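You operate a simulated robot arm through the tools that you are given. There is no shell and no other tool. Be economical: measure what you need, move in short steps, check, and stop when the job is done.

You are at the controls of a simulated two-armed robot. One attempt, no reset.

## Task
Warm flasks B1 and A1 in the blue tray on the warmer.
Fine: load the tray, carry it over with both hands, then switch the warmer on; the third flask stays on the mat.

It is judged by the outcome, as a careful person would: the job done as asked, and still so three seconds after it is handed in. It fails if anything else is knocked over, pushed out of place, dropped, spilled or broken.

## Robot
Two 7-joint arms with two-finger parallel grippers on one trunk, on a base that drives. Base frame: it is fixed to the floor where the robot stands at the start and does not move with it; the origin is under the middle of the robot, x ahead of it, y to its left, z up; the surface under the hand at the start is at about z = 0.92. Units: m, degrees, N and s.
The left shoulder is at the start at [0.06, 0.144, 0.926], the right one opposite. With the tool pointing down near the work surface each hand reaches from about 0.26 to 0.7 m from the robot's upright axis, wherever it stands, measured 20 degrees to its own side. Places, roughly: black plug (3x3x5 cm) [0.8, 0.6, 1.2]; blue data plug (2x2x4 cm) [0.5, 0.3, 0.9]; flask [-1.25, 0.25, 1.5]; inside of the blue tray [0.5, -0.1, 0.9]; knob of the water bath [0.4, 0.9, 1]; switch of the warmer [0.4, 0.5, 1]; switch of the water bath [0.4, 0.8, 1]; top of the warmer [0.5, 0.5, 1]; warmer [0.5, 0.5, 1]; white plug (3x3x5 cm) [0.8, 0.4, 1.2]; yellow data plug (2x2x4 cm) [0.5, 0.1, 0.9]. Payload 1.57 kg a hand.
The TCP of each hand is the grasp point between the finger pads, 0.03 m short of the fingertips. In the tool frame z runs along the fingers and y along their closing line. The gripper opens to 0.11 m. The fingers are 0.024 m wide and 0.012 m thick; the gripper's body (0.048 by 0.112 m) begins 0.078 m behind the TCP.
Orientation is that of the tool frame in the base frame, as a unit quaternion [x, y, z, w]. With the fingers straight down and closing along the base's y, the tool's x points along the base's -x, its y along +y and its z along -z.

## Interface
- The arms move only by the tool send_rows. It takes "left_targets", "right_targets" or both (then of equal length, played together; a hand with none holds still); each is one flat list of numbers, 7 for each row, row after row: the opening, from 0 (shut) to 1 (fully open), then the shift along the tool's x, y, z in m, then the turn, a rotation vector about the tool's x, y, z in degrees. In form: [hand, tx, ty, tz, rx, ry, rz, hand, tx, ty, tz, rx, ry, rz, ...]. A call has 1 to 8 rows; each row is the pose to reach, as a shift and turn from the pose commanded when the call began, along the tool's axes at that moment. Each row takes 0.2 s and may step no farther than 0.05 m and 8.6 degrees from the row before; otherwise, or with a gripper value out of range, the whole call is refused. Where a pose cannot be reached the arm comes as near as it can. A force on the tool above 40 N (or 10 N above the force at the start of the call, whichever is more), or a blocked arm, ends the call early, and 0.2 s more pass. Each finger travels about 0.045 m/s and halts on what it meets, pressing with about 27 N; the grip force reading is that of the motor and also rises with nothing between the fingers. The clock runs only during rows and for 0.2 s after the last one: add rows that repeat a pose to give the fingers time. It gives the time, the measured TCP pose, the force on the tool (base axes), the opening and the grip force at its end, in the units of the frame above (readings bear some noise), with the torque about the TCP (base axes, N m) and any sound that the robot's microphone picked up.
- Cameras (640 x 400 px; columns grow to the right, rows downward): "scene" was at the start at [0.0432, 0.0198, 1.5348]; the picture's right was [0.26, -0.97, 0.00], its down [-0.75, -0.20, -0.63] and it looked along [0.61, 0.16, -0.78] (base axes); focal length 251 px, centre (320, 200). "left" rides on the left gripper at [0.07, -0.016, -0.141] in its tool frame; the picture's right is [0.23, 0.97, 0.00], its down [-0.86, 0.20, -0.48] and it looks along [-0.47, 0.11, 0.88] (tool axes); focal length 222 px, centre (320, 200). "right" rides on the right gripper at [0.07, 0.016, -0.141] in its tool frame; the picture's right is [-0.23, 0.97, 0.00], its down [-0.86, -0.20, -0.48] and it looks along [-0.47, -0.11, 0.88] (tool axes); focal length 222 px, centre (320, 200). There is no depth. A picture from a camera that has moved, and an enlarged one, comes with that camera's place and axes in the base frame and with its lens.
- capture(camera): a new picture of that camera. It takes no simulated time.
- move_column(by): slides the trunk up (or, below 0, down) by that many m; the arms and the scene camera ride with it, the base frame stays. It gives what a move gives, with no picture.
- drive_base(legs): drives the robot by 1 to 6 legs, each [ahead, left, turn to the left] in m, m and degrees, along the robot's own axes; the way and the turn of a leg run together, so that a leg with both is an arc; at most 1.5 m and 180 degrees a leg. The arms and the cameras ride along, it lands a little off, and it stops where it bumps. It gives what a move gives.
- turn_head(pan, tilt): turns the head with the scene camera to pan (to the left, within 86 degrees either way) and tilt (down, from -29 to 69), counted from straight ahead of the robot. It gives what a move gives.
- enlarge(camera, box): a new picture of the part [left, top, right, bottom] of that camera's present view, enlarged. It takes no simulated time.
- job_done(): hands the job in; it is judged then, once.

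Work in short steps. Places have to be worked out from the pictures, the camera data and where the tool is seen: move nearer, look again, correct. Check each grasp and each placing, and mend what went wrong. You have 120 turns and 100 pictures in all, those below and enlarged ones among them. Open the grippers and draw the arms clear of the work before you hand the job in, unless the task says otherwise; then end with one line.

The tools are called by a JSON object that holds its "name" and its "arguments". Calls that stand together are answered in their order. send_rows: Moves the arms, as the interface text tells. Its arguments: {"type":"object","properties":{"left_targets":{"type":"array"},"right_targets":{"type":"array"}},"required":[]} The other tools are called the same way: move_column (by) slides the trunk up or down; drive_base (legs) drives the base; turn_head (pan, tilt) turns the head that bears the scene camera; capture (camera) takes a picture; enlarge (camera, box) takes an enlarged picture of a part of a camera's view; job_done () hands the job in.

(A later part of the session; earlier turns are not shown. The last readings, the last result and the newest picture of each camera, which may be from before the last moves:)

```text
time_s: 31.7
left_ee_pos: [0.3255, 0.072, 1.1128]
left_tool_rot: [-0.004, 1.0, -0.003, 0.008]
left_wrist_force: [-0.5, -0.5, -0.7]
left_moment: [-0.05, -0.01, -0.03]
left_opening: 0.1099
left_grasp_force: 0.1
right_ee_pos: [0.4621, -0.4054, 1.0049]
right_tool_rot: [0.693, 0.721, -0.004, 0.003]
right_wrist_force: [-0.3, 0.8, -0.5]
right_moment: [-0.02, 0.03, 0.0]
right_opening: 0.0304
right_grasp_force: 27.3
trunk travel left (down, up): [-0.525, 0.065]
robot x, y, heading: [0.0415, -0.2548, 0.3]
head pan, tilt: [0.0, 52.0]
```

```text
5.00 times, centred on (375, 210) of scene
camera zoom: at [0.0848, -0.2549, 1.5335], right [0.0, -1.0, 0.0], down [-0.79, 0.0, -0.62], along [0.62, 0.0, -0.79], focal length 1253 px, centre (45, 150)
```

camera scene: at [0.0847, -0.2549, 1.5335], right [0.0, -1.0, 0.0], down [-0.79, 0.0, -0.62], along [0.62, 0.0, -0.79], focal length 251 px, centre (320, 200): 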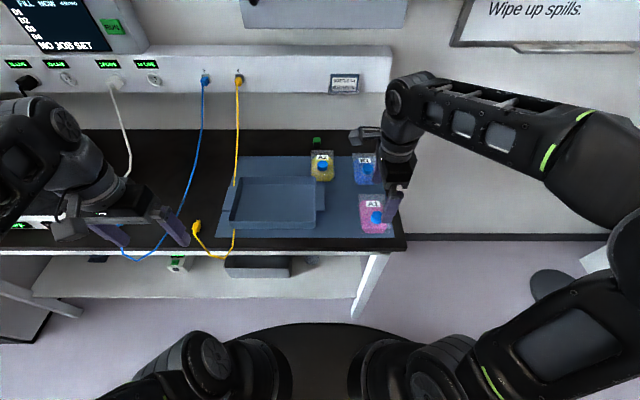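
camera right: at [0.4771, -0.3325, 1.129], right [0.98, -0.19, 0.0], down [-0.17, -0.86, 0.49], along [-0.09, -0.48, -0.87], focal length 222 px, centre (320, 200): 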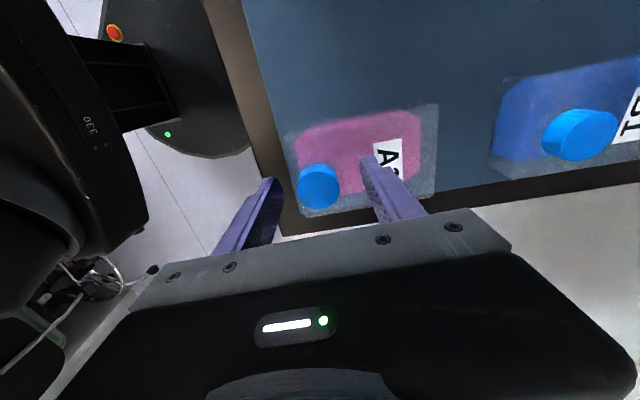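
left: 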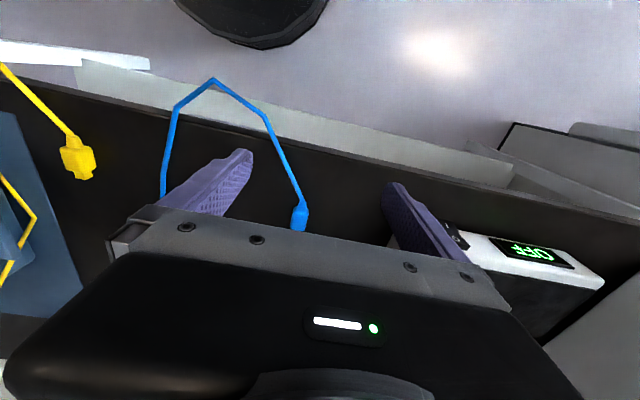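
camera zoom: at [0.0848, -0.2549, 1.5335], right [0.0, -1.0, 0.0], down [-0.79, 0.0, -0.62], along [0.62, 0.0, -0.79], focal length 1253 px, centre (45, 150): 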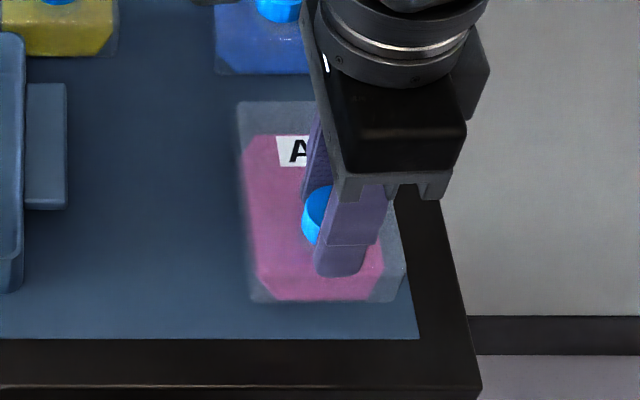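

The flask came up with the cap and barely weighs anything on the wrist. I lift it clear (TCP ≈ 1.09) and check it hangs level.

{"name": "send_rows", "arguments": {"right_targets": [0, 0, 0, -0.03, 0, 0, 0, 0, 0, 0, -0.06, 0, 0, 0, 0, 0, 0, -0.085, 0, 0, 0, 0, 0, 0, -0.085, 0, 0, 0]}}

{"name": "capture", "arguments": {"camera": "right"}}

{"name": "capture", "arguments": {"camera": "scene"}}

```text
time_s: 32.7
left_ee_pos: [0.3251, 0.0728, 1.1127]
left_tool_rot: [-0.003, 1.0, -0.003, 0.008]
left_wrist_force: [0.0, -0.1, 0.0]
left_moment: [0.0, -0.03, 0.01]
left_opening: 0.11
left_grasp_force: 0.1
right_ee_pos: [0.4616, -0.4038, 1.0896]
right_tool_rot: [0.693, 0.721, -0.004, 0.004]
right_wrist_force: [-0.2, 0.2, -0.8]
right_moment: [0.0, 0.02, -0.01]
right_opening: 0.0307
right_grasp_force: 27.1
trunk travel left (down, up): [-0.525, 0.065]
robot x, y, heading: [0.0402, -0.2551, 0.0]
head pan, tilt: [0.0, 52.0]
```

```text
65 pictures are left
camera right: at [0.4759, -0.3299, 1.2296], right [0.98, -0.19, 0.0], down [-0.16, -0.86, 0.49], along [-0.09, -0.48, -0.87], focal length 222 px, centre (320, 200)
```

right: 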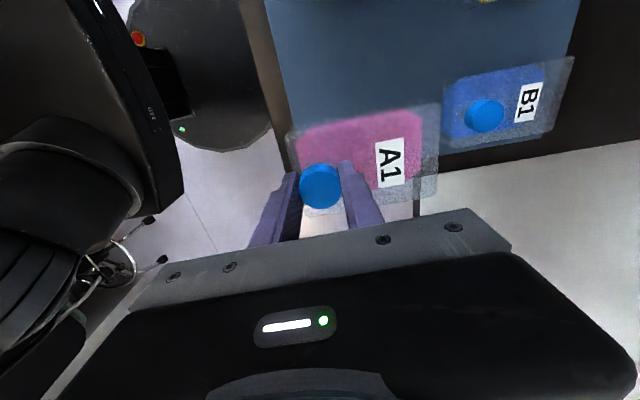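

```text
64 pictures are left
camera scene: at [0.0849, -0.2549, 1.5335], right [0.0, -1.0, 0.0], down [-0.79, 0.0, -0.62], along [0.62, 0.0, -0.79], focal length 251 px, centre (320, 200)
```

scene: 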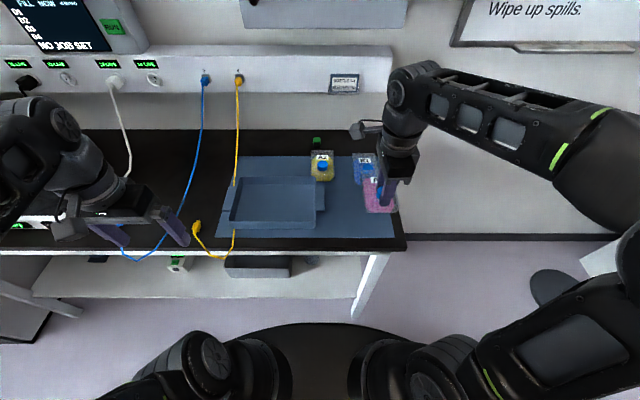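

A1 hangs level. I carry it left over the tray toward the left half, TCP goal ≈ (0.502, −0.068).

{"name": "send_rows", "arguments": {"right_targets": [0, 0.042, 0.0066, 0, 0, 0, 0, 0, 0.084, 0.013, 0, 0, 0, 0, 0, 0.126, 0.02, 0, 0, 0, 0, 0, 0.168, 0.026, 0, 0, 0, 0, 0, 0.21, 0.033, 0, 0, 0, 0, 0, 0.252, 0.039, 0, 0, 0, 0, 0, 0.294, 0.046, 0, 0, 0, 0, 0, 0.335, 0.0525, 0, 0, 0, 0]}}

{"name": "capture", "arguments": {"camera": "right"}}

{"name": "capture", "arguments": {"camera": "scene"}}

```text
time_s: 34.5
left_ee_pos: [0.3251, 0.074, 1.1122]
left_tool_rot: [-0.005, 1.0, -0.002, 0.008]
left_wrist_force: [-0.7, -0.4, -0.4]
left_moment: [0.04, -0.01, -0.02]
left_opening: 0.1105
left_grasp_force: 0.0
right_ee_pos: [0.4896, -0.1708, 1.0858]
right_tool_rot: [0.693, 0.721, -0.003, 0.002]
right_wrist_force: [-0.3, -0.3, -1.3]
right_moment: [0.01, 0.02, 0.01]
right_opening: 0.0306
right_grasp_force: 27.3
right hand out of reach, approached as far as the arm can: row 6, 7, 8
trunk travel left (down, up): [-0.525, 0.065]
robot x, y, heading: [0.043, -0.2545, 0.2]
head pan, tilt: [0.0, 52.0]
```

```text
63 pictures are left
camera right: at [0.5041, -0.0979, 1.2265], right [0.98, -0.19, 0.0], down [-0.17, -0.86, 0.49], along [-0.09, -0.48, -0.87], focal length 222 px, centre (320, 200)
```

right: 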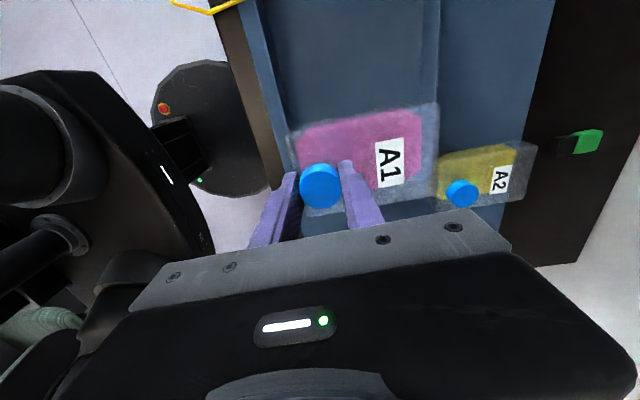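

```text
62 pictures are left
camera scene: at [0.0847, -0.255, 1.5335], right [0.0, -1.0, 0.0], down [-0.79, 0.0, -0.62], along [0.62, 0.0, -0.79], focal length 251 px, centre (320, 200)
```

scene: 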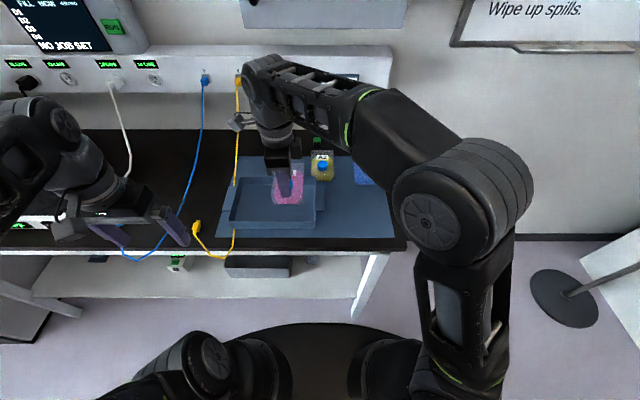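

Out of reach at y = −0.17, so I shift the base 10 cm left with the flask held high.

{"name": "drive_base", "arguments": {"legs": [[0.01, 0.105, 0]]}}

{"name": "capture", "arguments": {"camera": "scene"}}

{"name": "capture", "arguments": {"camera": "right"}}

```text
time_s: 35.7
left_ee_pos: [0.335, 0.1799, 1.1108]
left_tool_rot: [-0.005, 1.0, -0.003, 0.009]
left_wrist_force: [0.1, 0.4, 0.1]
left_moment: [-0.08, 0.01, -0.04]
left_opening: 0.11
left_grasp_force: 0.1
right_ee_pos: [0.4992, -0.0619, 1.0859]
right_tool_rot: [0.693, 0.721, -0.004, 0.003]
right_wrist_force: [-0.4, 0.8, -0.6]
right_moment: [-0.07, 0.0, 0.0]
right_opening: 0.0306
right_grasp_force: 26.9
trunk travel left (down, up): [-0.525, 0.065]
robot x, y, heading: [0.0502, -0.1475, -0.1]
head pan, tilt: [0.0, 52.0]
```

```text
61 pictures are left
camera scene: at [0.0948, -0.1468, 1.5335], right [0.0, -1.0, 0.0], down [-0.79, 0.0, -0.62], along [0.62, 0.0, -0.79], focal length 251 px, centre (320, 200)
```

scene: 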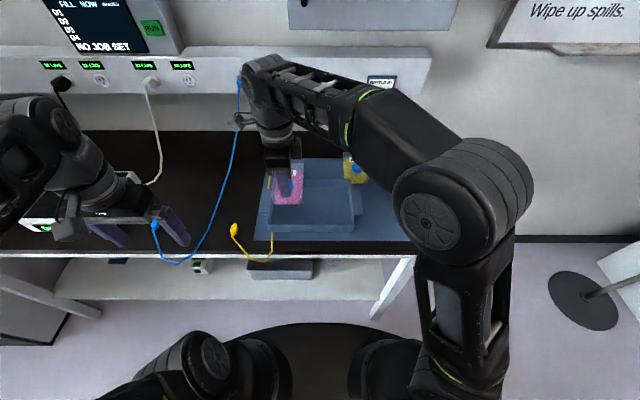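

```text
60 pictures are left
camera right: at [0.5141, 0.0101, 1.2261], right [0.98, -0.19, 0.0], down [-0.16, -0.86, 0.49], along [-0.09, -0.48, -0.87], focal length 222 px, centre (320, 200)
```

right: 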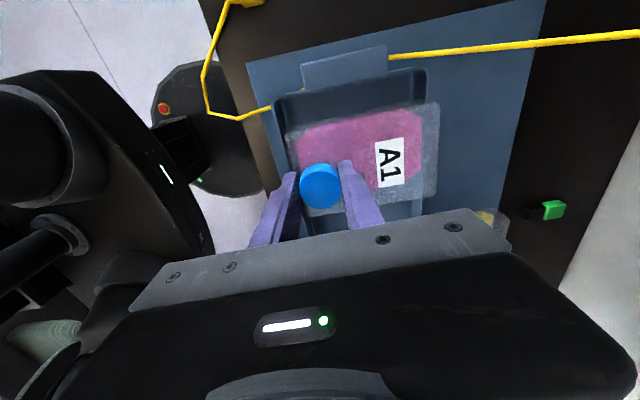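

Tray seen: floor's left edge y ≈ −0.019, x centre ≈ 0.544. I shift 8 mm right and 5 mm ahead and lower to just above the tray floor.

{"name": "send_rows", "arguments": {"right_targets": [0, -0.009, 0.005, 0, 0, 0, 0, 0, -0.009, 0.005, 0.04, 0, 0, 0, 0, -0.009, 0.005, 0.07, 0, 0, 0, 0, -0.009, 0.005, 0.085, 0, 0, 0, 0, -0.009, 0.005, 0.09, 0, 0, 0, 0, -0.009, 0.005, 0.09, 0, 0, 0]}}

{"name": "capture", "arguments": {"camera": "right"}}

{"name": "enlarge", "arguments": {"camera": "scene", "box": [240, 140, 380, 250]}}

```text
time_s: 37.1
left_ee_pos: [0.3348, 0.1789, 1.1123]
left_tool_rot: [-0.005, 1.0, -0.004, 0.008]
left_wrist_force: [-0.6, -0.7, 0.8]
left_moment: [0.0, 0.0, 0.01]
left_opening: 0.11
left_grasp_force: 0.0
right_ee_pos: [0.5064, -0.0758, 0.9946]
right_tool_rot: [0.693, 0.721, -0.004, 0.003]
right_wrist_force: [0.1, -0.7, -0.6]
right_moment: [-0.04, 0.01, -0.01]
right_opening: 0.0305
right_grasp_force: 26.6
trunk travel left (down, up): [-0.525, 0.065]
robot x, y, heading: [0.0478, -0.1486, -0.1]
head pan, tilt: [0.0, 52.0]
```

```text
59 pictures are left
camera right: at [0.52, -0.0031, 1.1357], right [0.98, -0.19, 0.0], down [-0.16, -0.86, 0.49], along [-0.09, -0.48, -0.87], focal length 222 px, centre (320, 200)
```

right: 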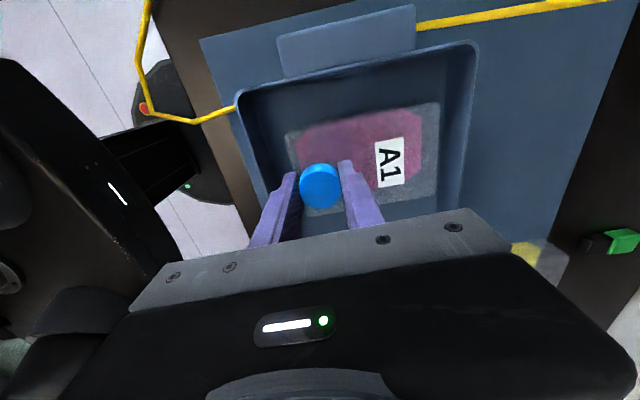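

```text
3.64 times, centred on (310, 195) of scene
camera zoom: at [0.0946, -0.1487, 1.5335], right [0.0, -1.0, 0.0], down [-0.79, 0.0, -0.62], along [0.62, 0.0, -0.79], focal length 912 px, centre (356, 218)
```

zoom: 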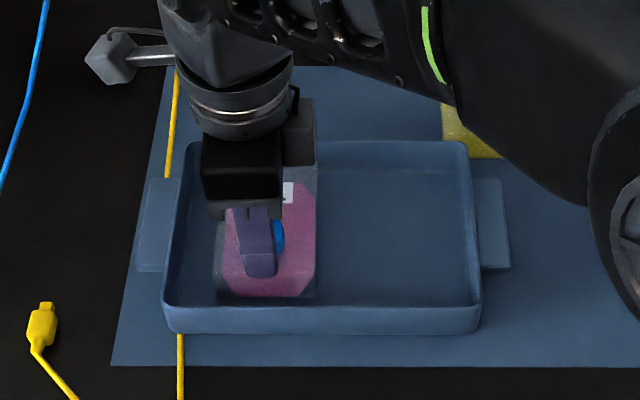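

A1 is well inside the tray's left half. I lower a few mm more to contact, then open.

{"name": "send_rows", "arguments": {"right_targets": [0, 0, 0, 0.002, 0, 0, 0, 0, 0, 0, 0.004, 0, 0, 0]}}

{"name": "send_rows", "arguments": {"right_targets": [0.4, 0, 0, 0, 0, 0, 0, 0.55, 0, 0, 0, 0, 0, 0, 0.55, 0, 0, 0, 0, 0, 0, 0.55, 0, 0, 0, 0, 0, 0, 0.55, 0, 0, -0.03, 0, 0, 0, 0.7, 0, 0, -0.07, 0, 0, 0, 1, 0, 0, -0.09, 0, 0, 0]}}

{"name": "capture", "arguments": {"camera": "right"}}

```text
time_s: 37.7
left_ee_pos: [0.3348, 0.1805, 1.1112]
left_tool_rot: [-0.005, 1.0, -0.004, 0.008]
left_wrist_force: [-1.0, 0.0, 0.5]
left_moment: [0.03, 0.02, 0.0]
left_opening: 0.1099
left_grasp_force: 0.2
right_ee_pos: [0.5054, -0.075, 0.9934]
right_tool_rot: [0.693, 0.721, -0.004, 0.002]
right_wrist_force: [-0.3, -0.9, 5.5]
right_moment: [-0.25, -0.16, -0.04]
right_opening: 0.0307
right_grasp_force: 26.6
trunk travel left (down, up): [-0.525, 0.065]
robot x, y, heading: [0.0522, -0.1472, 0.3]
head pan, tilt: [0.0, 52.0]
```

```text
time_s: 39.3
left_ee_pos: [0.335, 0.1784, 1.1115]
left_tool_rot: [-0.004, 1.0, -0.003, 0.008]
left_wrist_force: [0.4, -0.7, 0.6]
left_moment: [0.0, 0.02, -0.02]
left_opening: 0.1099
left_grasp_force: 0.0
right_ee_pos: [0.5036, -0.0731, 1.0803]
right_tool_rot: [0.693, 0.721, -0.004, 0.003]
right_wrist_force: [0.4, 0.3, 0.3]
right_moment: [0.05, 0.04, 0.04]
right_opening: 0.1096
right_grasp_force: 0.9
trunk travel left (down, up): [-0.525, 0.065]
robot x, y, heading: [0.0489, -0.1476, 0.5]
head pan, tilt: [0.0, 52.0]
```

```text
57 pictures are left
camera right: at [0.5174, 0.0001, 1.2219], right [0.98, -0.19, 0.0], down [-0.16, -0.86, 0.49], along [-0.09, -0.48, -0.87], focal length 222 px, centre (320, 200)
```

right: 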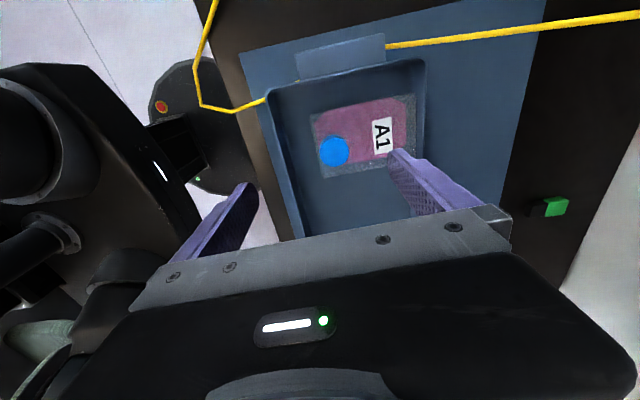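

A1 stands in the tray, released cleanly. I drive back right 10 cm and bring the hand over B1 (cap ≈ (0.645, −0.405)).

{"name": "drive_base", "arguments": {"legs": [[0, -0.105, 0]]}}

{"name": "send_rows", "arguments": {"right_targets": [1, -0.04, 0.02, 0, 0, 0, 0, 1, -0.08, 0.045, 0, 0, 0, 0, 1, -0.12, 0.07, 0, 0, 0, 0, 1, -0.16, 0.095, 0, 0, 0, 0, 1, -0.2, 0.115, 0, 0, 0, 0, 1, -0.232, 0.134, 0, 0, 0, 0, 1, -0.232, 0.134, 0, 0, 0, 0]}}

{"name": "capture", "arguments": {"camera": "right"}}

{"name": "capture", "arguments": {"camera": "scene"}}

```text
time_s: 40.5
left_ee_pos: [0.3354, 0.0741, 1.1126]
left_tool_rot: [-0.004, 1.0, -0.002, 0.009]
left_wrist_force: [-0.2, -0.7, 0.7]
left_moment: [0.05, -0.02, -0.02]
left_opening: 0.1102
left_grasp_force: 0.0
right_ee_pos: [0.5043, -0.1783, 1.0813]
right_tool_rot: [0.693, 0.721, -0.004, 0.003]
right_wrist_force: [0.2, -0.7, 0.0]
right_moment: [0.04, -0.01, 0.05]
right_opening: 0.1102
right_grasp_force: 0.0
trunk travel left (down, up): [-0.525, 0.065]
robot x, y, heading: [0.0502, -0.2532, 0.1]
head pan, tilt: [0.0, 52.0]
```

```text
time_s: 42.1
left_ee_pos: [0.3347, 0.077, 1.111]
left_tool_rot: [-0.005, 1.0, -0.004, 0.008]
left_wrist_force: [-0.5, 0.0, -0.1]
left_moment: [-0.01, 0.01, 0.02]
left_opening: 0.11
left_grasp_force: 0.0
right_ee_pos: [0.5943, -0.3726, 1.0838]
right_tool_rot: [0.692, 0.722, -0.004, 0.003]
right_wrist_force: [-0.6, 0.4, -0.5]
right_moment: [-0.03, 0.04, -0.01]
right_opening: 0.1103
right_grasp_force: 0.1
right hand out of reach, approached as far as the arm can: row 4, 5, 6, 7
trunk travel left (down, up): [-0.525, 0.065]
robot x, y, heading: [0.0511, -0.2504, 0.3]
head pan, tilt: [0.0, 52.0]
```

```text
56 pictures are left
camera right: at [0.6085, -0.3005, 1.2242], right [0.98, -0.19, 0.0], down [-0.16, -0.86, 0.49], along [-0.09, -0.48, -0.87], focal length 222 px, centre (320, 200)
```

right: 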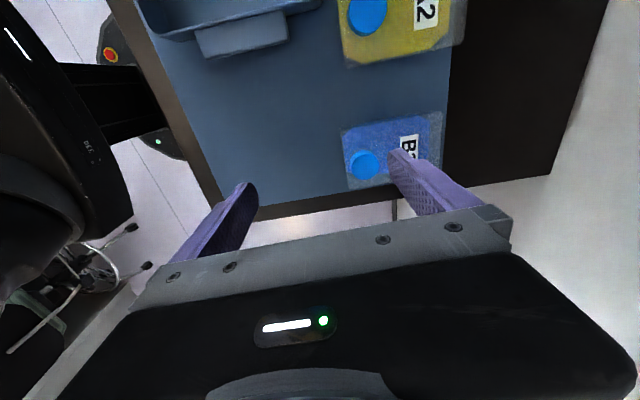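

```text
55 pictures are left
camera scene: at [0.0949, -0.2517, 1.5335], right [0.0, -1.0, 0.0], down [-0.79, 0.0, -0.62], along [0.62, 0.0, -0.79], focal length 251 px, centre (320, 200)
```

scene: 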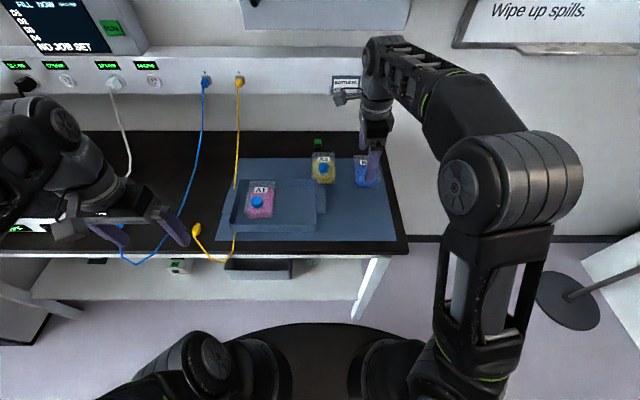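

Cap B1 is at about (0.643, −0.405), just out of reach at this height. I raise the column 6 cm (hands ride up), then come down while reaching ahead.

{"name": "move_column", "arguments": {"by": 0.06}}

{"name": "send_rows", "arguments": {"right_targets": [1, -0.01, 0.01, 0.04, 0, 0, 0, 1, -0.02, 0.02, 0.08, 0, 0, 0, 1, -0.034, 0.048, 0.1, 0, 0, 0, 1, -0.034, 0.048, 0.11, 0, 0, 0, 1, -0.034, 0.048, 0.11, 0, 0, 0]}}

{"name": "capture", "arguments": {"camera": "right"}}

```text
time_s: 43.1
left_ee_pos: [0.3351, 0.0763, 1.1718]
left_tool_rot: [-0.004, 1.0, -0.003, 0.009]
left_wrist_force: [0.3, -0.5, -0.2]
left_moment: [0.05, 0.01, 0.0]
left_opening: 0.1101
left_grasp_force: 0.1
right_ee_pos: [0.5955, -0.3736, 1.1428]
right_tool_rot: [0.693, 0.721, -0.004, 0.004]
right_wrist_force: [-0.1, 0.6, 0.2]
right_moment: [0.0, 0.03, -0.01]
right_opening: 0.1101
right_grasp_force: 0.0
trunk travel left (down, up): [-0.585, 0.005]
robot x, y, heading: [0.0507, -0.2484, 0.2]
head pan, tilt: [0.0, 52.0]
```

```text
time_s: 44.3
left_ee_pos: [0.335, 0.0743, 1.1725]
left_tool_rot: [-0.004, 1.0, -0.003, 0.009]
left_wrist_force: [0.1, 0.1, -0.1]
left_moment: [0.04, 0.05, -0.01]
left_opening: 0.1099
left_grasp_force: 0.1
right_ee_pos: [0.6432, -0.4064, 1.0353]
right_tool_rot: [0.693, 0.721, -0.004, 0.003]
right_wrist_force: [-1.3, -0.4, 0.8]
right_moment: [-0.03, -0.02, 0.0]
right_opening: 0.11
right_grasp_force: 0.0
trunk travel left (down, up): [-0.585, 0.005]
robot x, y, heading: [0.0532, -0.2528, 0.3]
head pan, tilt: [0.0, 52.0]
```

```text
54 pictures are left
camera right: at [0.6574, -0.3341, 1.1758], right [0.98, -0.19, 0.0], down [-0.16, -0.86, 0.49], along [-0.09, -0.48, -0.87], focal length 222 px, centre (320, 200)
```

right: 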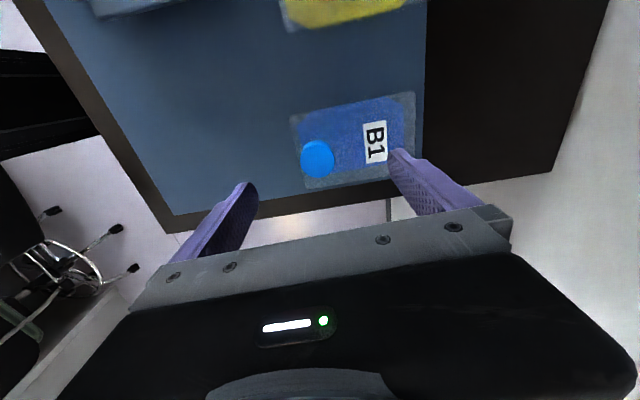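

Well centred (cap ≈ (0.641, −0.404)). I narrow the opening, descend to TCP 0.988 and close on the cap.

{"name": "send_rows", "arguments": {"right_targets": [0.8, 0.002, -0.002, 0.02, 0, 0, 0, 0.65, 0.002, -0.002, 0.035, 0, 0, 0, 0.6, 0.002, -0.002, 0.044, 0, 0, 0, 0.6, 0.002, -0.002, 0.047, 0, 0, 0, 0.6, 0.002, -0.002, 0.047, 0, 0, 0]}}

{"name": "send_rows", "arguments": {"right_targets": [0.4, 0, 0, 0, 0, 0, 0, 0.2, 0, 0, 0, 0, 0, 0, 0, 0, 0, 0, 0, 0, 0, 0, 0, 0, 0, 0, 0, 0, 0, 0, 0, 0, 0, 0, 0, 0, 0, 0, 0, 0, 0, 0]}}

{"name": "capture", "arguments": {"camera": "right"}}

```text
time_s: 45.5
left_ee_pos: [0.3353, 0.0748, 1.1724]
left_tool_rot: [-0.005, 1.0, -0.003, 0.009]
left_wrist_force: [0.6, 0.5, -0.9]
left_moment: [0.04, 0.01, 0.0]
left_opening: 0.11
left_grasp_force: 0.1
right_ee_pos: [0.6421, -0.4051, 0.9885]
right_tool_rot: [0.693, 0.721, -0.003, 0.004]
right_wrist_force: [-0.2, 0.1, 2.4]
right_moment: [0.02, -0.12, 0.0]
right_opening: 0.0661
right_grasp_force: 0.3
trunk travel left (down, up): [-0.585, 0.005]
robot x, y, heading: [0.0502, -0.2505, 0.3]
head pan, tilt: [0.0, 52.0]
```

```text
time_s: 46.9
left_ee_pos: [0.3349, 0.076, 1.1723]
left_tool_rot: [-0.004, 1.0, -0.004, 0.008]
left_wrist_force: [-0.7, -0.7, 0.4]
left_moment: [0.02, -0.01, 0.03]
left_opening: 0.1102
left_grasp_force: 0.1
right_ee_pos: [0.6398, -0.4061, 0.9884]
right_tool_rot: [0.692, 0.722, -0.004, 0.003]
right_wrist_force: [-4.4, 0.2, 6.3]
right_moment: [0.06, 0.09, -0.01]
right_opening: 0.0307
right_grasp_force: 27.0
trunk travel left (down, up): [-0.585, 0.005]
robot x, y, heading: [0.0515, -0.2515, 0.1]
head pan, tilt: [0.0, 52.0]
```

```text
53 pictures are left
camera right: at [0.6546, -0.3326, 1.1287], right [0.98, -0.19, 0.0], down [-0.16, -0.86, 0.49], along [-0.09, -0.48, -0.87], focal length 222 px, centre (320, 200)
```

right: 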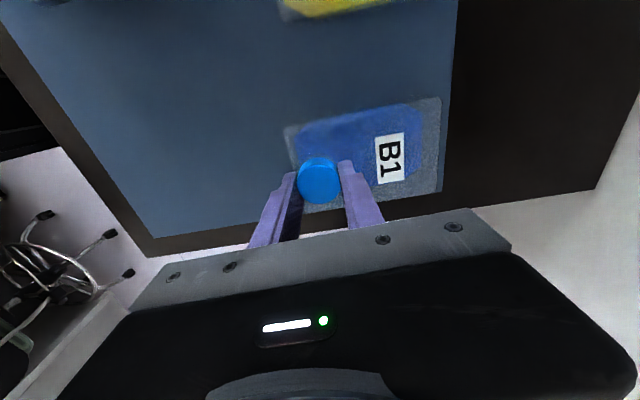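

Cap gripped (3.1 cm, 27 N). I lift straight, then pull back a bit.

{"name": "send_rows", "arguments": {"right_targets": [0, 0, 0, -0.01, 0, 0, 0, 0, 0, 0, -0.03, 0, 0, 0, 0, 0, 0, -0.06, 0, 0, 0, 0, 0, -0.02, -0.085, 0, 0, 0, 0, 0, -0.05, -0.095, 0, 0, 0, 0, 0, -0.08, -0.095, 0, 0, 0, 0, 0, -0.08, -0.095, 0, 0, 0]}}

{"name": "capture", "arguments": {"camera": "scene"}}

{"name": "capture", "arguments": {"camera": "right"}}

```text
time_s: 48.5
left_ee_pos: [0.3352, 0.076, 1.1714]
left_tool_rot: [-0.004, 1.0, -0.003, 0.007]
left_wrist_force: [-0.3, -0.4, 0.3]
left_moment: [0.01, 0.01, 0.02]
left_opening: 0.11
left_grasp_force: 0.1
right_ee_pos: [0.5604, -0.4074, 1.0829]
right_tool_rot: [0.693, 0.721, -0.005, 0.003]
right_wrist_force: [-1.1, -0.6, -0.8]
right_moment: [0.03, 0.04, -0.02]
right_opening: 0.0307
right_grasp_force: 27.0
trunk travel left (down, up): [-0.585, 0.005]
robot x, y, heading: [0.0464, -0.2528, 0.4]
head pan, tilt: [0.0, 52.0]
```

```text
52 pictures are left
camera scene: at [0.0956, -0.2523, 1.5934], right [0.0, -1.0, 0.0], down [-0.79, 0.0, -0.62], along [0.62, 0.0, -0.79], focal length 251 px, centre (320, 200)
```

scene: 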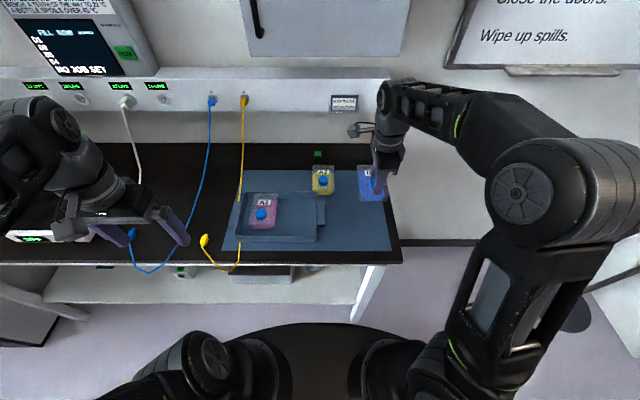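

```text
51 pictures are left
camera right: at [0.5738, -0.3345, 1.2239], right [0.98, -0.19, 0.0], down [-0.16, -0.86, 0.49], along [-0.09, -0.48, -0.87], focal length 222 px, centre (320, 200)
```

right: 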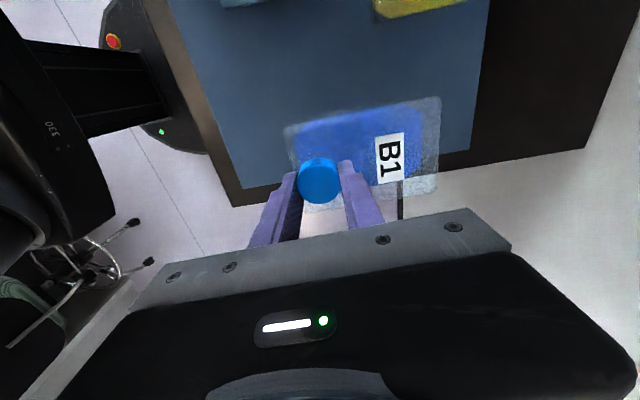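

B1 is held level. I carry it over the tray's right half, goal TCP ≈ (0.503, −0.172).

{"name": "send_rows", "arguments": {"right_targets": [0, 0.04, -0.016, 0, 0, 0, 0, 0, 0.08, -0.032, 0, 0, 0, 0, 0, 0.12, -0.048, 0, 0, 0, 0, 0, 0.16, -0.048, 0, 0, 0, 0, 0, 0.2, -0.048, 0, 0, 0, 0, 0, 0.237, -0.048, 0, 0, 0, 0, 0, 0.237, -0.048, 0, 0, 0, 0]}}

{"name": "capture", "arguments": {"camera": "right"}}

{"name": "enlarge", "arguments": {"camera": "scene", "box": [220, 150, 360, 260]}}

```text
time_s: 50.1
left_ee_pos: [0.3351, 0.0747, 1.1734]
left_tool_rot: [-0.004, 1.0, -0.002, 0.008]
left_wrist_force: [-0.5, -0.2, -0.2]
left_moment: [0.04, -0.02, 0.0]
left_opening: 0.1097
left_grasp_force: 0.1
right_ee_pos: [0.5031, -0.1708, 1.0786]
right_tool_rot: [0.693, 0.721, -0.004, 0.003]
right_wrist_force: [-0.6, 0.1, -1.0]
right_moment: [0.0, 0.03, -0.01]
right_opening: 0.0306
right_grasp_force: 27.4
trunk travel left (down, up): [-0.585, 0.005]
robot x, y, heading: [0.048, -0.2552, -0.0]
head pan, tilt: [0.0, 52.0]
```

```text
50 pictures are left
camera right: at [0.5172, -0.0982, 1.2195], right [0.98, -0.19, 0.0], down [-0.16, -0.86, 0.49], along [-0.09, -0.48, -0.87], focal length 222 px, centre (320, 200)
```

right: 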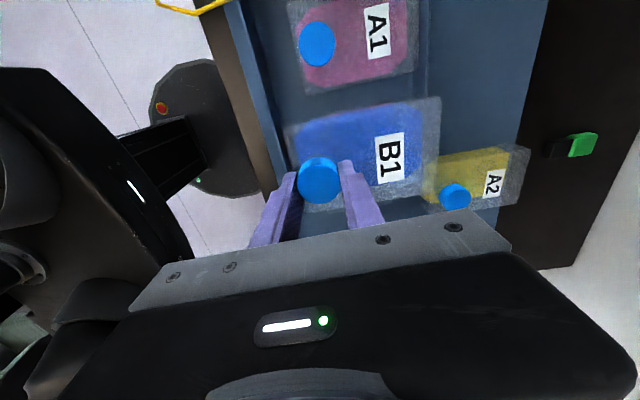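

```text
3.64 times, centred on (290, 205) of scene
camera zoom: at [0.0948, -0.2532, 1.5935], right [0.0, -1.0, 0.0], down [-0.79, 0.0, -0.62], along [0.62, 0.0, -0.79], focal length 912 px, centre (429, 182)
```

zoom: 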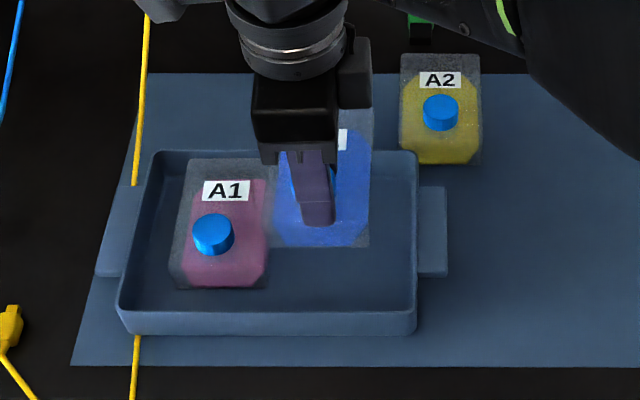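

Space for B1 between A1 (right edge y ≈ −0.116) and the tray wall (≈ −0.234): centre −0.175. I shift 4 mm right and lower it.

{"name": "send_rows", "arguments": {"right_targets": [0, -0.004, -0.002, 0, 0, 0, 0, 0, -0.004, -0.002, 0.035, 0, 0, 0, 0, -0.004, -0.002, 0.06, 0, 0, 0, 0, -0.004, -0.002, 0.075, 0, 0, 0, 0, -0.004, -0.002, 0.081, 0, 0, 0, 0, -0.004, -0.002, 0.081, 0, 0, 0]}}

{"name": "enlarge", "arguments": {"camera": "scene", "box": [220, 150, 360, 260]}}

{"name": "capture", "arguments": {"camera": "right"}}

```text
time_s: 51.5
left_ee_pos: [0.3355, 0.0753, 1.1717]
left_tool_rot: [-0.005, 1.0, -0.003, 0.008]
left_wrist_force: [-0.4, 0.1, -0.1]
left_moment: [0.03, 0.01, 0.0]
left_opening: 0.1102
left_grasp_force: 0.1
right_ee_pos: [0.5015, -0.1783, 0.9971]
right_tool_rot: [0.693, 0.721, -0.003, 0.004]
right_wrist_force: [-0.1, -1.1, -0.4]
right_moment: [-0.02, 0.01, -0.04]
right_opening: 0.0305
right_grasp_force: 27.1
trunk travel left (down, up): [-0.585, 0.005]
robot x, y, heading: [0.0466, -0.2552, -0.0]
head pan, tilt: [0.0, 52.0]
```

```text
3.64 times, centred on (290, 205) of scene
camera zoom: at [0.095, -0.2524, 1.5935], right [0.0, -1.0, 0.0], down [-0.79, 0.0, -0.62], along [0.62, 0.0, -0.79], focal length 912 px, centre (429, 182)
```

zoom: 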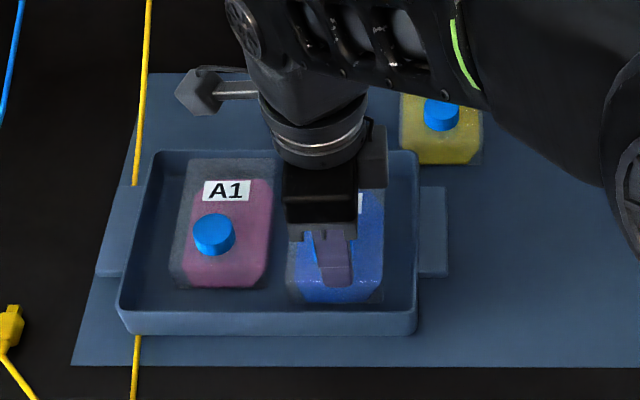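

```text
47 pictures are left
camera right: at [0.5161, -0.105, 1.1377], right [0.98, -0.19, 0.0], down [-0.16, -0.86, 0.49], along [-0.09, -0.48, -0.87], focal length 222 px, centre (320, 200)
```

right: 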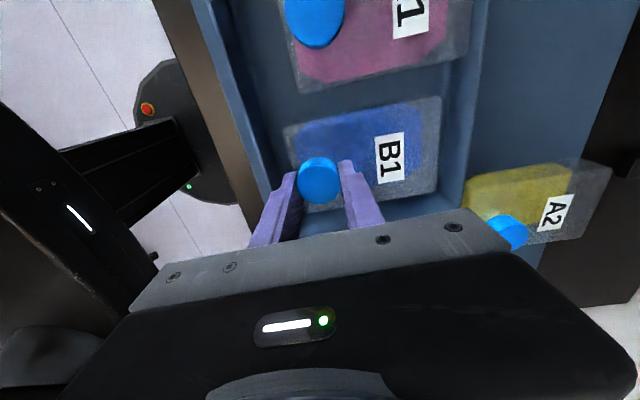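

Good fit between A1 and the wall. I lower the last millimetres to contact and release gently, then rise.

{"name": "send_rows", "arguments": {"right_targets": [0, 0, 0, 0.002, 0, 0, 0, 0, 0, 0, 0.0045, 0, 0, 0]}}

{"name": "send_rows", "arguments": {"right_targets": [0.4, 0, 0, 0, 0, 0, 0, 0.5, 0, 0, 0, 0, 0, 0, 0.5, 0, 0, -0.003, 0, 0, 0, 0.5, 0, 0, -0.003, 0, 0, 0, 0.5, 0, 0, -0.03, 0, 0, 0, 0.6, 0, 0, -0.07, 0, 0, 0, 1, 0, 0, -0.1, 0, 0, 0]}}

{"name": "capture", "arguments": {"camera": "right"}}

```text
time_s: 52.1
left_ee_pos: [0.3353, 0.0757, 1.1722]
left_tool_rot: [-0.005, 1.0, -0.003, 0.008]
left_wrist_force: [0.3, -0.2, 0.1]
left_moment: [0.01, 0.02, 0.0]
left_opening: 0.1101
left_grasp_force: 0.1
right_ee_pos: [0.5023, -0.1766, 0.9946]
right_tool_rot: [0.693, 0.721, -0.004, 0.003]
right_wrist_force: [-0.1, -0.6, -0.3]
right_moment: [-0.03, 0.03, 0.0]
right_opening: 0.0305
right_grasp_force: 27.0
trunk travel left (down, up): [-0.585, 0.005]
robot x, y, heading: [0.047, -0.2532, 0.2]
head pan, tilt: [0.0, 52.0]
```

```text
time_s: 53.7
left_ee_pos: [0.3354, 0.0751, 1.1723]
left_tool_rot: [-0.005, 1.0, -0.003, 0.007]
left_wrist_force: [0.2, 0.9, -0.7]
left_moment: [-0.02, 0.02, 0.0]
left_opening: 0.1102
left_grasp_force: 0.1
right_ee_pos: [0.501, -0.1776, 1.0938]
right_tool_rot: [0.693, 0.721, -0.004, 0.003]
right_wrist_force: [0.0, 0.3, -0.1]
right_moment: [0.03, 0.02, -0.02]
right_opening: 0.1002
right_grasp_force: 0.1
trunk travel left (down, up): [-0.585, 0.005]
robot x, y, heading: [0.0471, -0.2527, 0.3]
head pan, tilt: [0.0, 52.0]
```

```text
46 pictures are left
camera right: at [0.516, -0.1039, 1.2344], right [0.98, -0.19, 0.0], down [-0.16, -0.86, 0.49], along [-0.09, -0.48, -0.87], focal length 222 px, centre (320, 200)
```

right: 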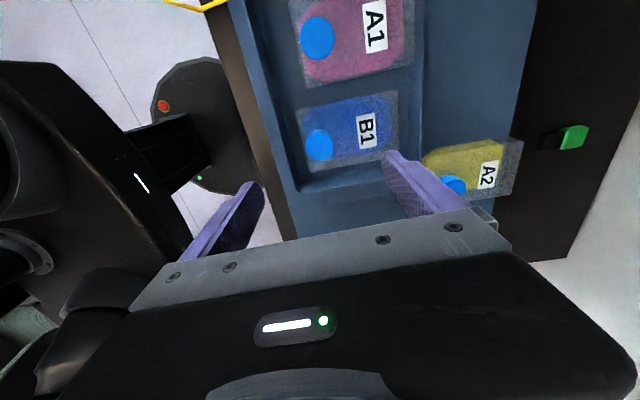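

Both flasks stand in the tray. The handles span x ≈ 0.50–0.59 (y ≈ 0 to 0.027 left, −0.243 to −0.267 right), so I'll grip each end-to-end along x. I centre the base on the tray and yaw the left hand −90°.

{"name": "drive_base", "arguments": {"legs": [[0, 0.13, 0]]}}

{"name": "send_rows", "arguments": {"left_targets": [1, 0, 0, 0.01, 0, 0, -8, 1, 0, 0, 0.02, 0, 0, -16, 1, 0, 0, 0.03, 0, 0, -24, 1, 0, 0, 0.04, 0, 0, -32, 1, 0, 0, 0.05, 0, 0, -40, 1, 0, 0, 0.06, 0, 0, -48, 1, 0, 0, 0.06, 0, 0, -56, 1, 0, 0, 0.06, 0, 0, -64]}}

{"name": "send_rows", "arguments": {"left_targets": [1, 0, 0, 0, 0, 0, -8, 1, 0, 0, 0, 0, 0, -16, 1, 0, 0, 0, 0, 0, -25.5]}}

```text
time_s: 55.0
left_ee_pos: [0.3351, 0.208, 1.1716]
left_tool_rot: [-0.005, 1.0, -0.004, 0.008]
left_wrist_force: [0.4, 0.1, -0.1]
left_moment: [-0.07, -0.02, 0.01]
left_opening: 0.1101
left_grasp_force: 0.1
right_ee_pos: [0.5015, -0.0438, 1.0926]
right_tool_rot: [0.692, 0.722, -0.005, 0.004]
right_wrist_force: [0.7, 0.9, 0.0]
right_moment: [-0.04, 0.0, -0.01]
right_opening: 0.1101
right_grasp_force: 0.0
trunk travel left (down, up): [-0.585, 0.005]
robot x, y, heading: [0.0466, -0.1221, 0.3]
head pan, tilt: [0.0, 52.0]
```

```text
time_s: 56.8
left_ee_pos: [0.3361, 0.2063, 1.1126]
left_tool_rot: [-0.535, 0.845, -0.006, 0.005]
left_wrist_force: [-0.2, -0.6, -0.7]
left_moment: [0.04, 0.03, 0.03]
left_opening: 0.1102
left_grasp_force: 0.0
right_ee_pos: [0.5023, -0.0452, 1.0938]
right_tool_rot: [0.693, 0.721, -0.004, 0.003]
right_wrist_force: [0.6, 0.2, 0.0]
right_moment: [0.0, -0.03, 0.0]
right_opening: 0.1101
right_grasp_force: 0.1
trunk travel left (down, up): [-0.585, 0.005]
robot x, y, heading: [0.0491, -0.123, 0.2]
head pan, tilt: [0.0, 52.0]
```

```text
refused: row 3 steps farther than a row can; nothing moved
```

I finish the left yaw with smaller steps, and move the right hand over the right handle, still high.

{"name": "send_rows", "arguments": {"left_targets": [1, 0, 0, 0, 0, 0, -7, 1, 0, 0, 0, 0, 0, -14, 1, 0, 0, 0, 0, 0, -20, 1, 0, 0, 0, 0, 0, -25.3, 1, 0, 0, 0, 0, 0, -25.3, 1, 0, 0, 0, 0, 0, -25.3], "right_targets": [1, -0.043, 0.007, 0, 0, 0, 0, 1, -0.086, 0.014, 0, 0, 0, 0, 1, -0.129, 0.021, 0, 0, 0, 0, 1, -0.172, 0.028, 0, 0, 0, 1, 1, -0.2146, 0.036, 0, 0, 0, 2.3, 1, -0.2146, 0.036, 0, 0, 0, 2.3]}}

{"name": "capture", "arguments": {"camera": "right"}}

{"name": "enlarge", "arguments": {"camera": "scene", "box": [250, 150, 410, 250]}}

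```text
time_s: 58.2
left_ee_pos: [0.3361, 0.2073, 1.1117]
left_tool_rot: [-0.706, 0.708, -0.008, 0.004]
left_wrist_force: [-1.1, -0.3, 0.2]
left_moment: [0.03, -0.03, 0.0]
left_opening: 0.1101
left_grasp_force: 0.0
right_ee_pos: [0.5446, -0.258, 1.0964]
right_tool_rot: [0.706, 0.708, -0.004, 0.003]
right_wrist_force: [-0.7, -0.1, 0.0]
right_moment: [-0.04, 0.01, 0.0]
right_opening: 0.1099
right_grasp_force: 0.0
trunk travel left (down, up): [-0.585, 0.005]
robot x, y, heading: [0.0533, -0.1184, 0.1]
head pan, tilt: [0.0, 52.0]
```

```text
45 pictures are left
camera right: at [0.5605, -0.1853, 1.2377], right [0.97, -0.23, 0.0], down [-0.2, -0.85, 0.49], along [-0.11, -0.47, -0.87], focal length 222 px, centre (320, 200)
```

right: 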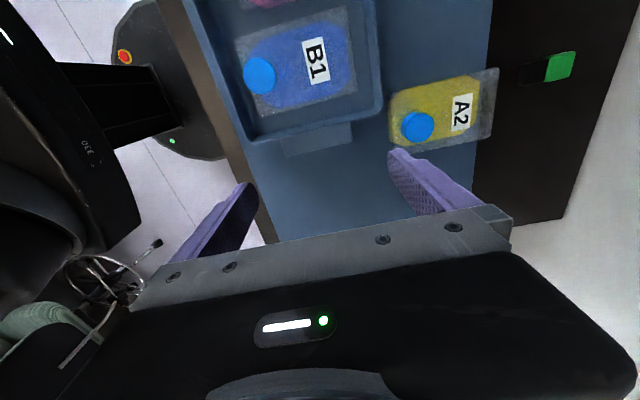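

```text
4.00 times, centred on (330, 200) of scene
camera zoom: at [0.0943, -0.1206, 1.5935], right [0.0, -1.0, 0.0], down [-0.79, 0.0, -0.62], along [0.62, 0.0, -0.79], focal length 1003 px, centre (280, 200)
```

zoom: 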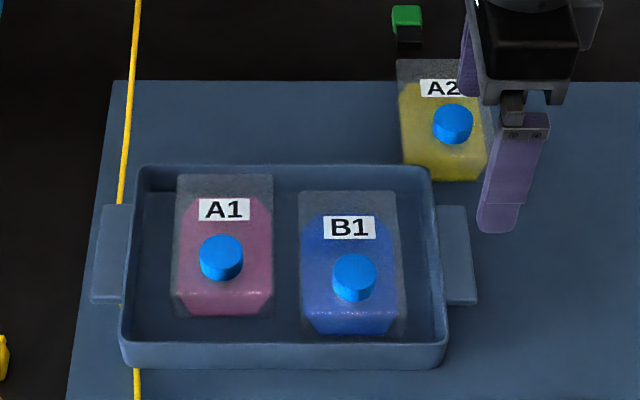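

Triangulating, the yellow cable rises steeply just behind the left handle and runs beneath it, so gripping/lifting there would snag it. I first look at the loose yellow plug with the left hand (plug ≈ (0.46, 0.09)) in order to draw the cable out to the left.

{"name": "send_rows", "arguments": {"left_targets": [1, 0.035, -0.03, 0, 0, 0, 0, 1, 0.07, -0.06, 0, 0, 0, 0, 1, 0.1, -0.09, 0, 0, 0, 0, 1, 0.117, -0.124, 0, 0, 0, 0, 1, 0.117, -0.124, 0, 0, 0, 0]}}

{"name": "capture", "arguments": {"camera": "left"}}

{"name": "capture", "arguments": {"camera": "scene"}}

```text
time_s: 59.4
left_ee_pos: [0.4591, 0.088, 1.1172]
left_tool_rot: [-0.706, 0.708, -0.007, 0.003]
left_wrist_force: [0.2, -0.7, -0.4]
left_moment: [0.0, -0.03, 0.0]
left_opening: 0.1098
left_grasp_force: 0.1
right_ee_pos: [0.543, -0.2579, 1.0971]
right_tool_rot: [0.706, 0.708, -0.004, 0.004]
right_wrist_force: [-0.2, 0.4, -0.6]
right_moment: [-0.02, -0.01, 0.03]
right_opening: 0.1101
right_grasp_force: 0.1
trunk travel left (down, up): [-0.585, 0.005]
robot x, y, heading: [0.0492, -0.1191, 0.6]
head pan, tilt: [0.0, 52.0]
```

```text
43 pictures are left
camera left: at [0.4741, 0.0182, 1.2591], right [-0.97, -0.23, -0.01], down [-0.21, 0.86, 0.47], along [-0.09, 0.46, -0.88], focal length 222 px, centre (320, 200)
```

left: 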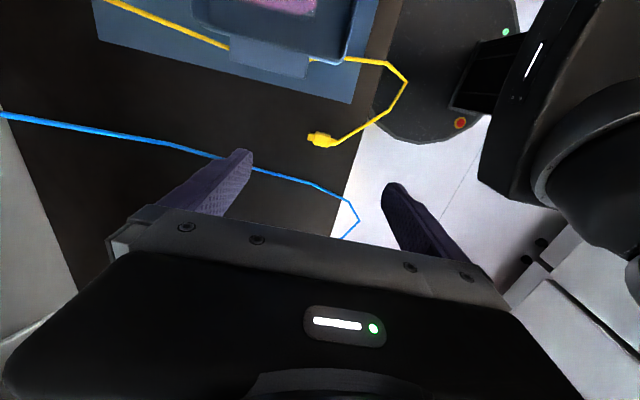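

```text
42 pictures are left
camera scene: at [0.0935, -0.1216, 1.5935], right [0.0, -1.0, 0.0], down [-0.79, 0.0, -0.62], along [0.62, 0.0, -0.79], focal length 251 px, centre (320, 200)
```

scene: 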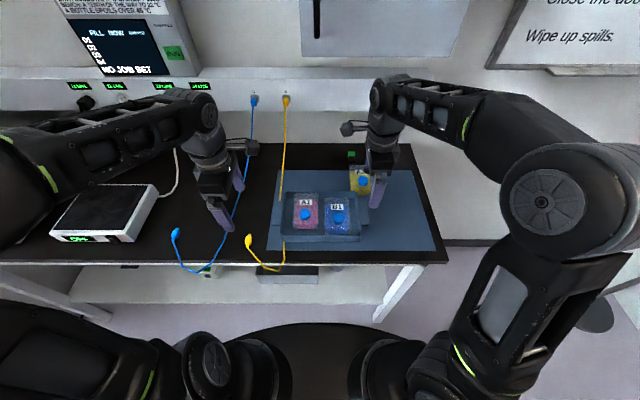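

Plug confirmed at ≈ (0.461, 0.089), long axis along x. I yaw the left hand back so its fingers close along y on the plug.

{"name": "send_rows", "arguments": {"left_targets": [0.9, 0, 0, 0, 0, 0, 8, 0.8, 0, 0, 0, 0, 0, 16, 0.7, 0, 0, 0, 0, 0, 24, 0.6, 0, 0, 0, 0, 0, 32, 0.5, 0, 0, 0, 0, 0, 40, 0.5, 0, 0, 0, 0, 0, 48, 0.5, 0, 0, 0, 0, 0, 56, 0.5, 0, 0, 0, 0, 0, 64]}}

{"name": "send_rows", "arguments": {"left_targets": [0.5, 0, 0, 0.03, 0, 0, 8, 0.5, 0, 0, 0.05, 0, 0, 16, 0.5, 0, 0, 0.07, 0, 0, 21, 0.5, 0, 0, 0.09, 0, 0, 26, 0.5, 0, 0, 0.09, 0, 0, 26]}}

{"name": "capture", "arguments": {"camera": "left"}}

```text
time_s: 61.2
left_ee_pos: [0.4588, 0.0895, 1.1136]
left_tool_rot: [-0.222, 0.975, -0.005, 0.007]
left_wrist_force: [-0.5, 0.3, 0.0]
left_moment: [0.01, 0.0, 0.0]
left_opening: 0.0549
left_grasp_force: 0.0
right_ee_pos: [0.5437, -0.2569, 1.0969]
right_tool_rot: [0.707, 0.708, -0.004, 0.003]
right_wrist_force: [1.0, 0.8, -0.4]
right_moment: [0.01, 0.0, -0.02]
right_opening: 0.11
right_grasp_force: 0.0
trunk travel left (down, up): [-0.585, 0.005]
robot x, y, heading: [0.0492, -0.1231, 0.1]
head pan, tilt: [0.0, 52.0]
```

```text
time_s: 62.4
left_ee_pos: [0.461, 0.0881, 1.0237]
left_tool_rot: [0.002, 1.0, -0.003, 0.008]
left_wrist_force: [-0.1, -0.2, 0.5]
left_moment: [-0.01, 0.02, 0.0]
left_opening: 0.0549
left_grasp_force: 0.0
right_ee_pos: [0.544, -0.2579, 1.0965]
right_tool_rot: [0.707, 0.708, -0.005, 0.003]
right_wrist_force: [-0.5, 0.3, 0.5]
right_moment: [-0.03, 0.0, -0.03]
right_opening: 0.1101
right_grasp_force: 0.1
trunk travel left (down, up): [-0.585, 0.005]
robot x, y, heading: [0.048, -0.1202, 0.1]
head pan, tilt: [0.0, 52.0]
```

```text
41 pictures are left
camera left: at [0.3903, 0.0724, 1.1652], right [-0.22, 0.97, -0.01], down [0.85, 0.2, 0.49], along [0.48, 0.1, -0.87], focal length 222 px, centre (320, 200)
```

left: 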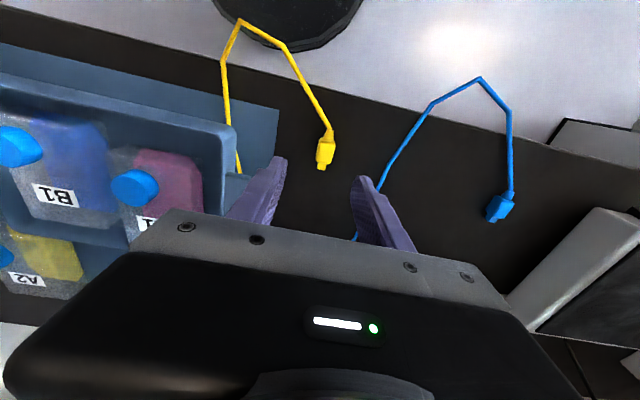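

Plug is at ≈ (0.460, 0.091), between the fingers. I descend to it and close.

{"name": "send_rows", "arguments": {"left_targets": [0.5, 0, 0.003, 0.035, 0, 0, 0, 0.5, 0, 0.003, 0.06, 0, 0, 0, 0.5, 0, 0.003, 0.068, 0, 0, 0, 0.3, 0, 0.003, 0.069, 0, 0, 0, 0.1, 0, 0.003, 0.069, 0, 0, 0, 0, 0, 0.003, 0.069, 0, 0, 0, 0, 0, 0.003, 0.069, 0, 0, 0]}}

{"name": "capture", "arguments": {"camera": "left"}}

```text
time_s: 64.0
left_ee_pos: [0.4624, 0.0903, 0.957]
left_tool_rot: [0.001, 1.0, -0.003, 0.008]
left_wrist_force: [-0.2, 0.6, 0.6]
left_moment: [-0.03, -0.01, -0.02]
left_opening: 0.0166
left_grasp_force: 27.1
right_ee_pos: [0.5444, -0.2581, 1.0965]
right_tool_rot: [0.706, 0.708, -0.005, 0.003]
right_wrist_force: [-0.6, 0.9, 0.8]
right_moment: [-0.02, -0.03, 0.01]
right_opening: 0.11
right_grasp_force: 0.1
trunk travel left (down, up): [-0.585, 0.005]
robot x, y, heading: [0.0513, -0.1178, 0.4]
head pan, tilt: [0.0, 52.0]
```

```text
40 pictures are left
camera left: at [0.3914, 0.0744, 1.0971], right [-0.23, 0.97, -0.01], down [0.85, 0.2, 0.49], along [0.48, 0.1, -0.87], focal length 222 px, centre (320, 200)
```

left: 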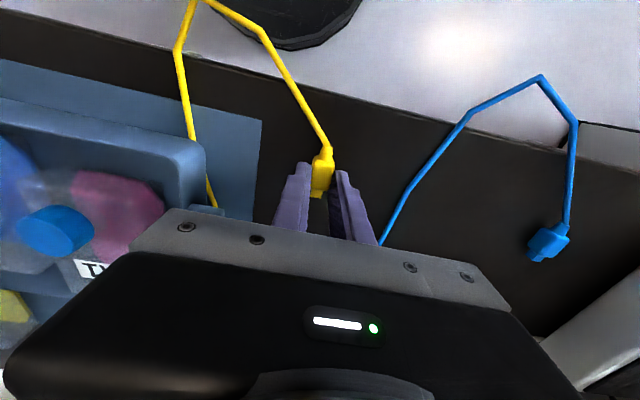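

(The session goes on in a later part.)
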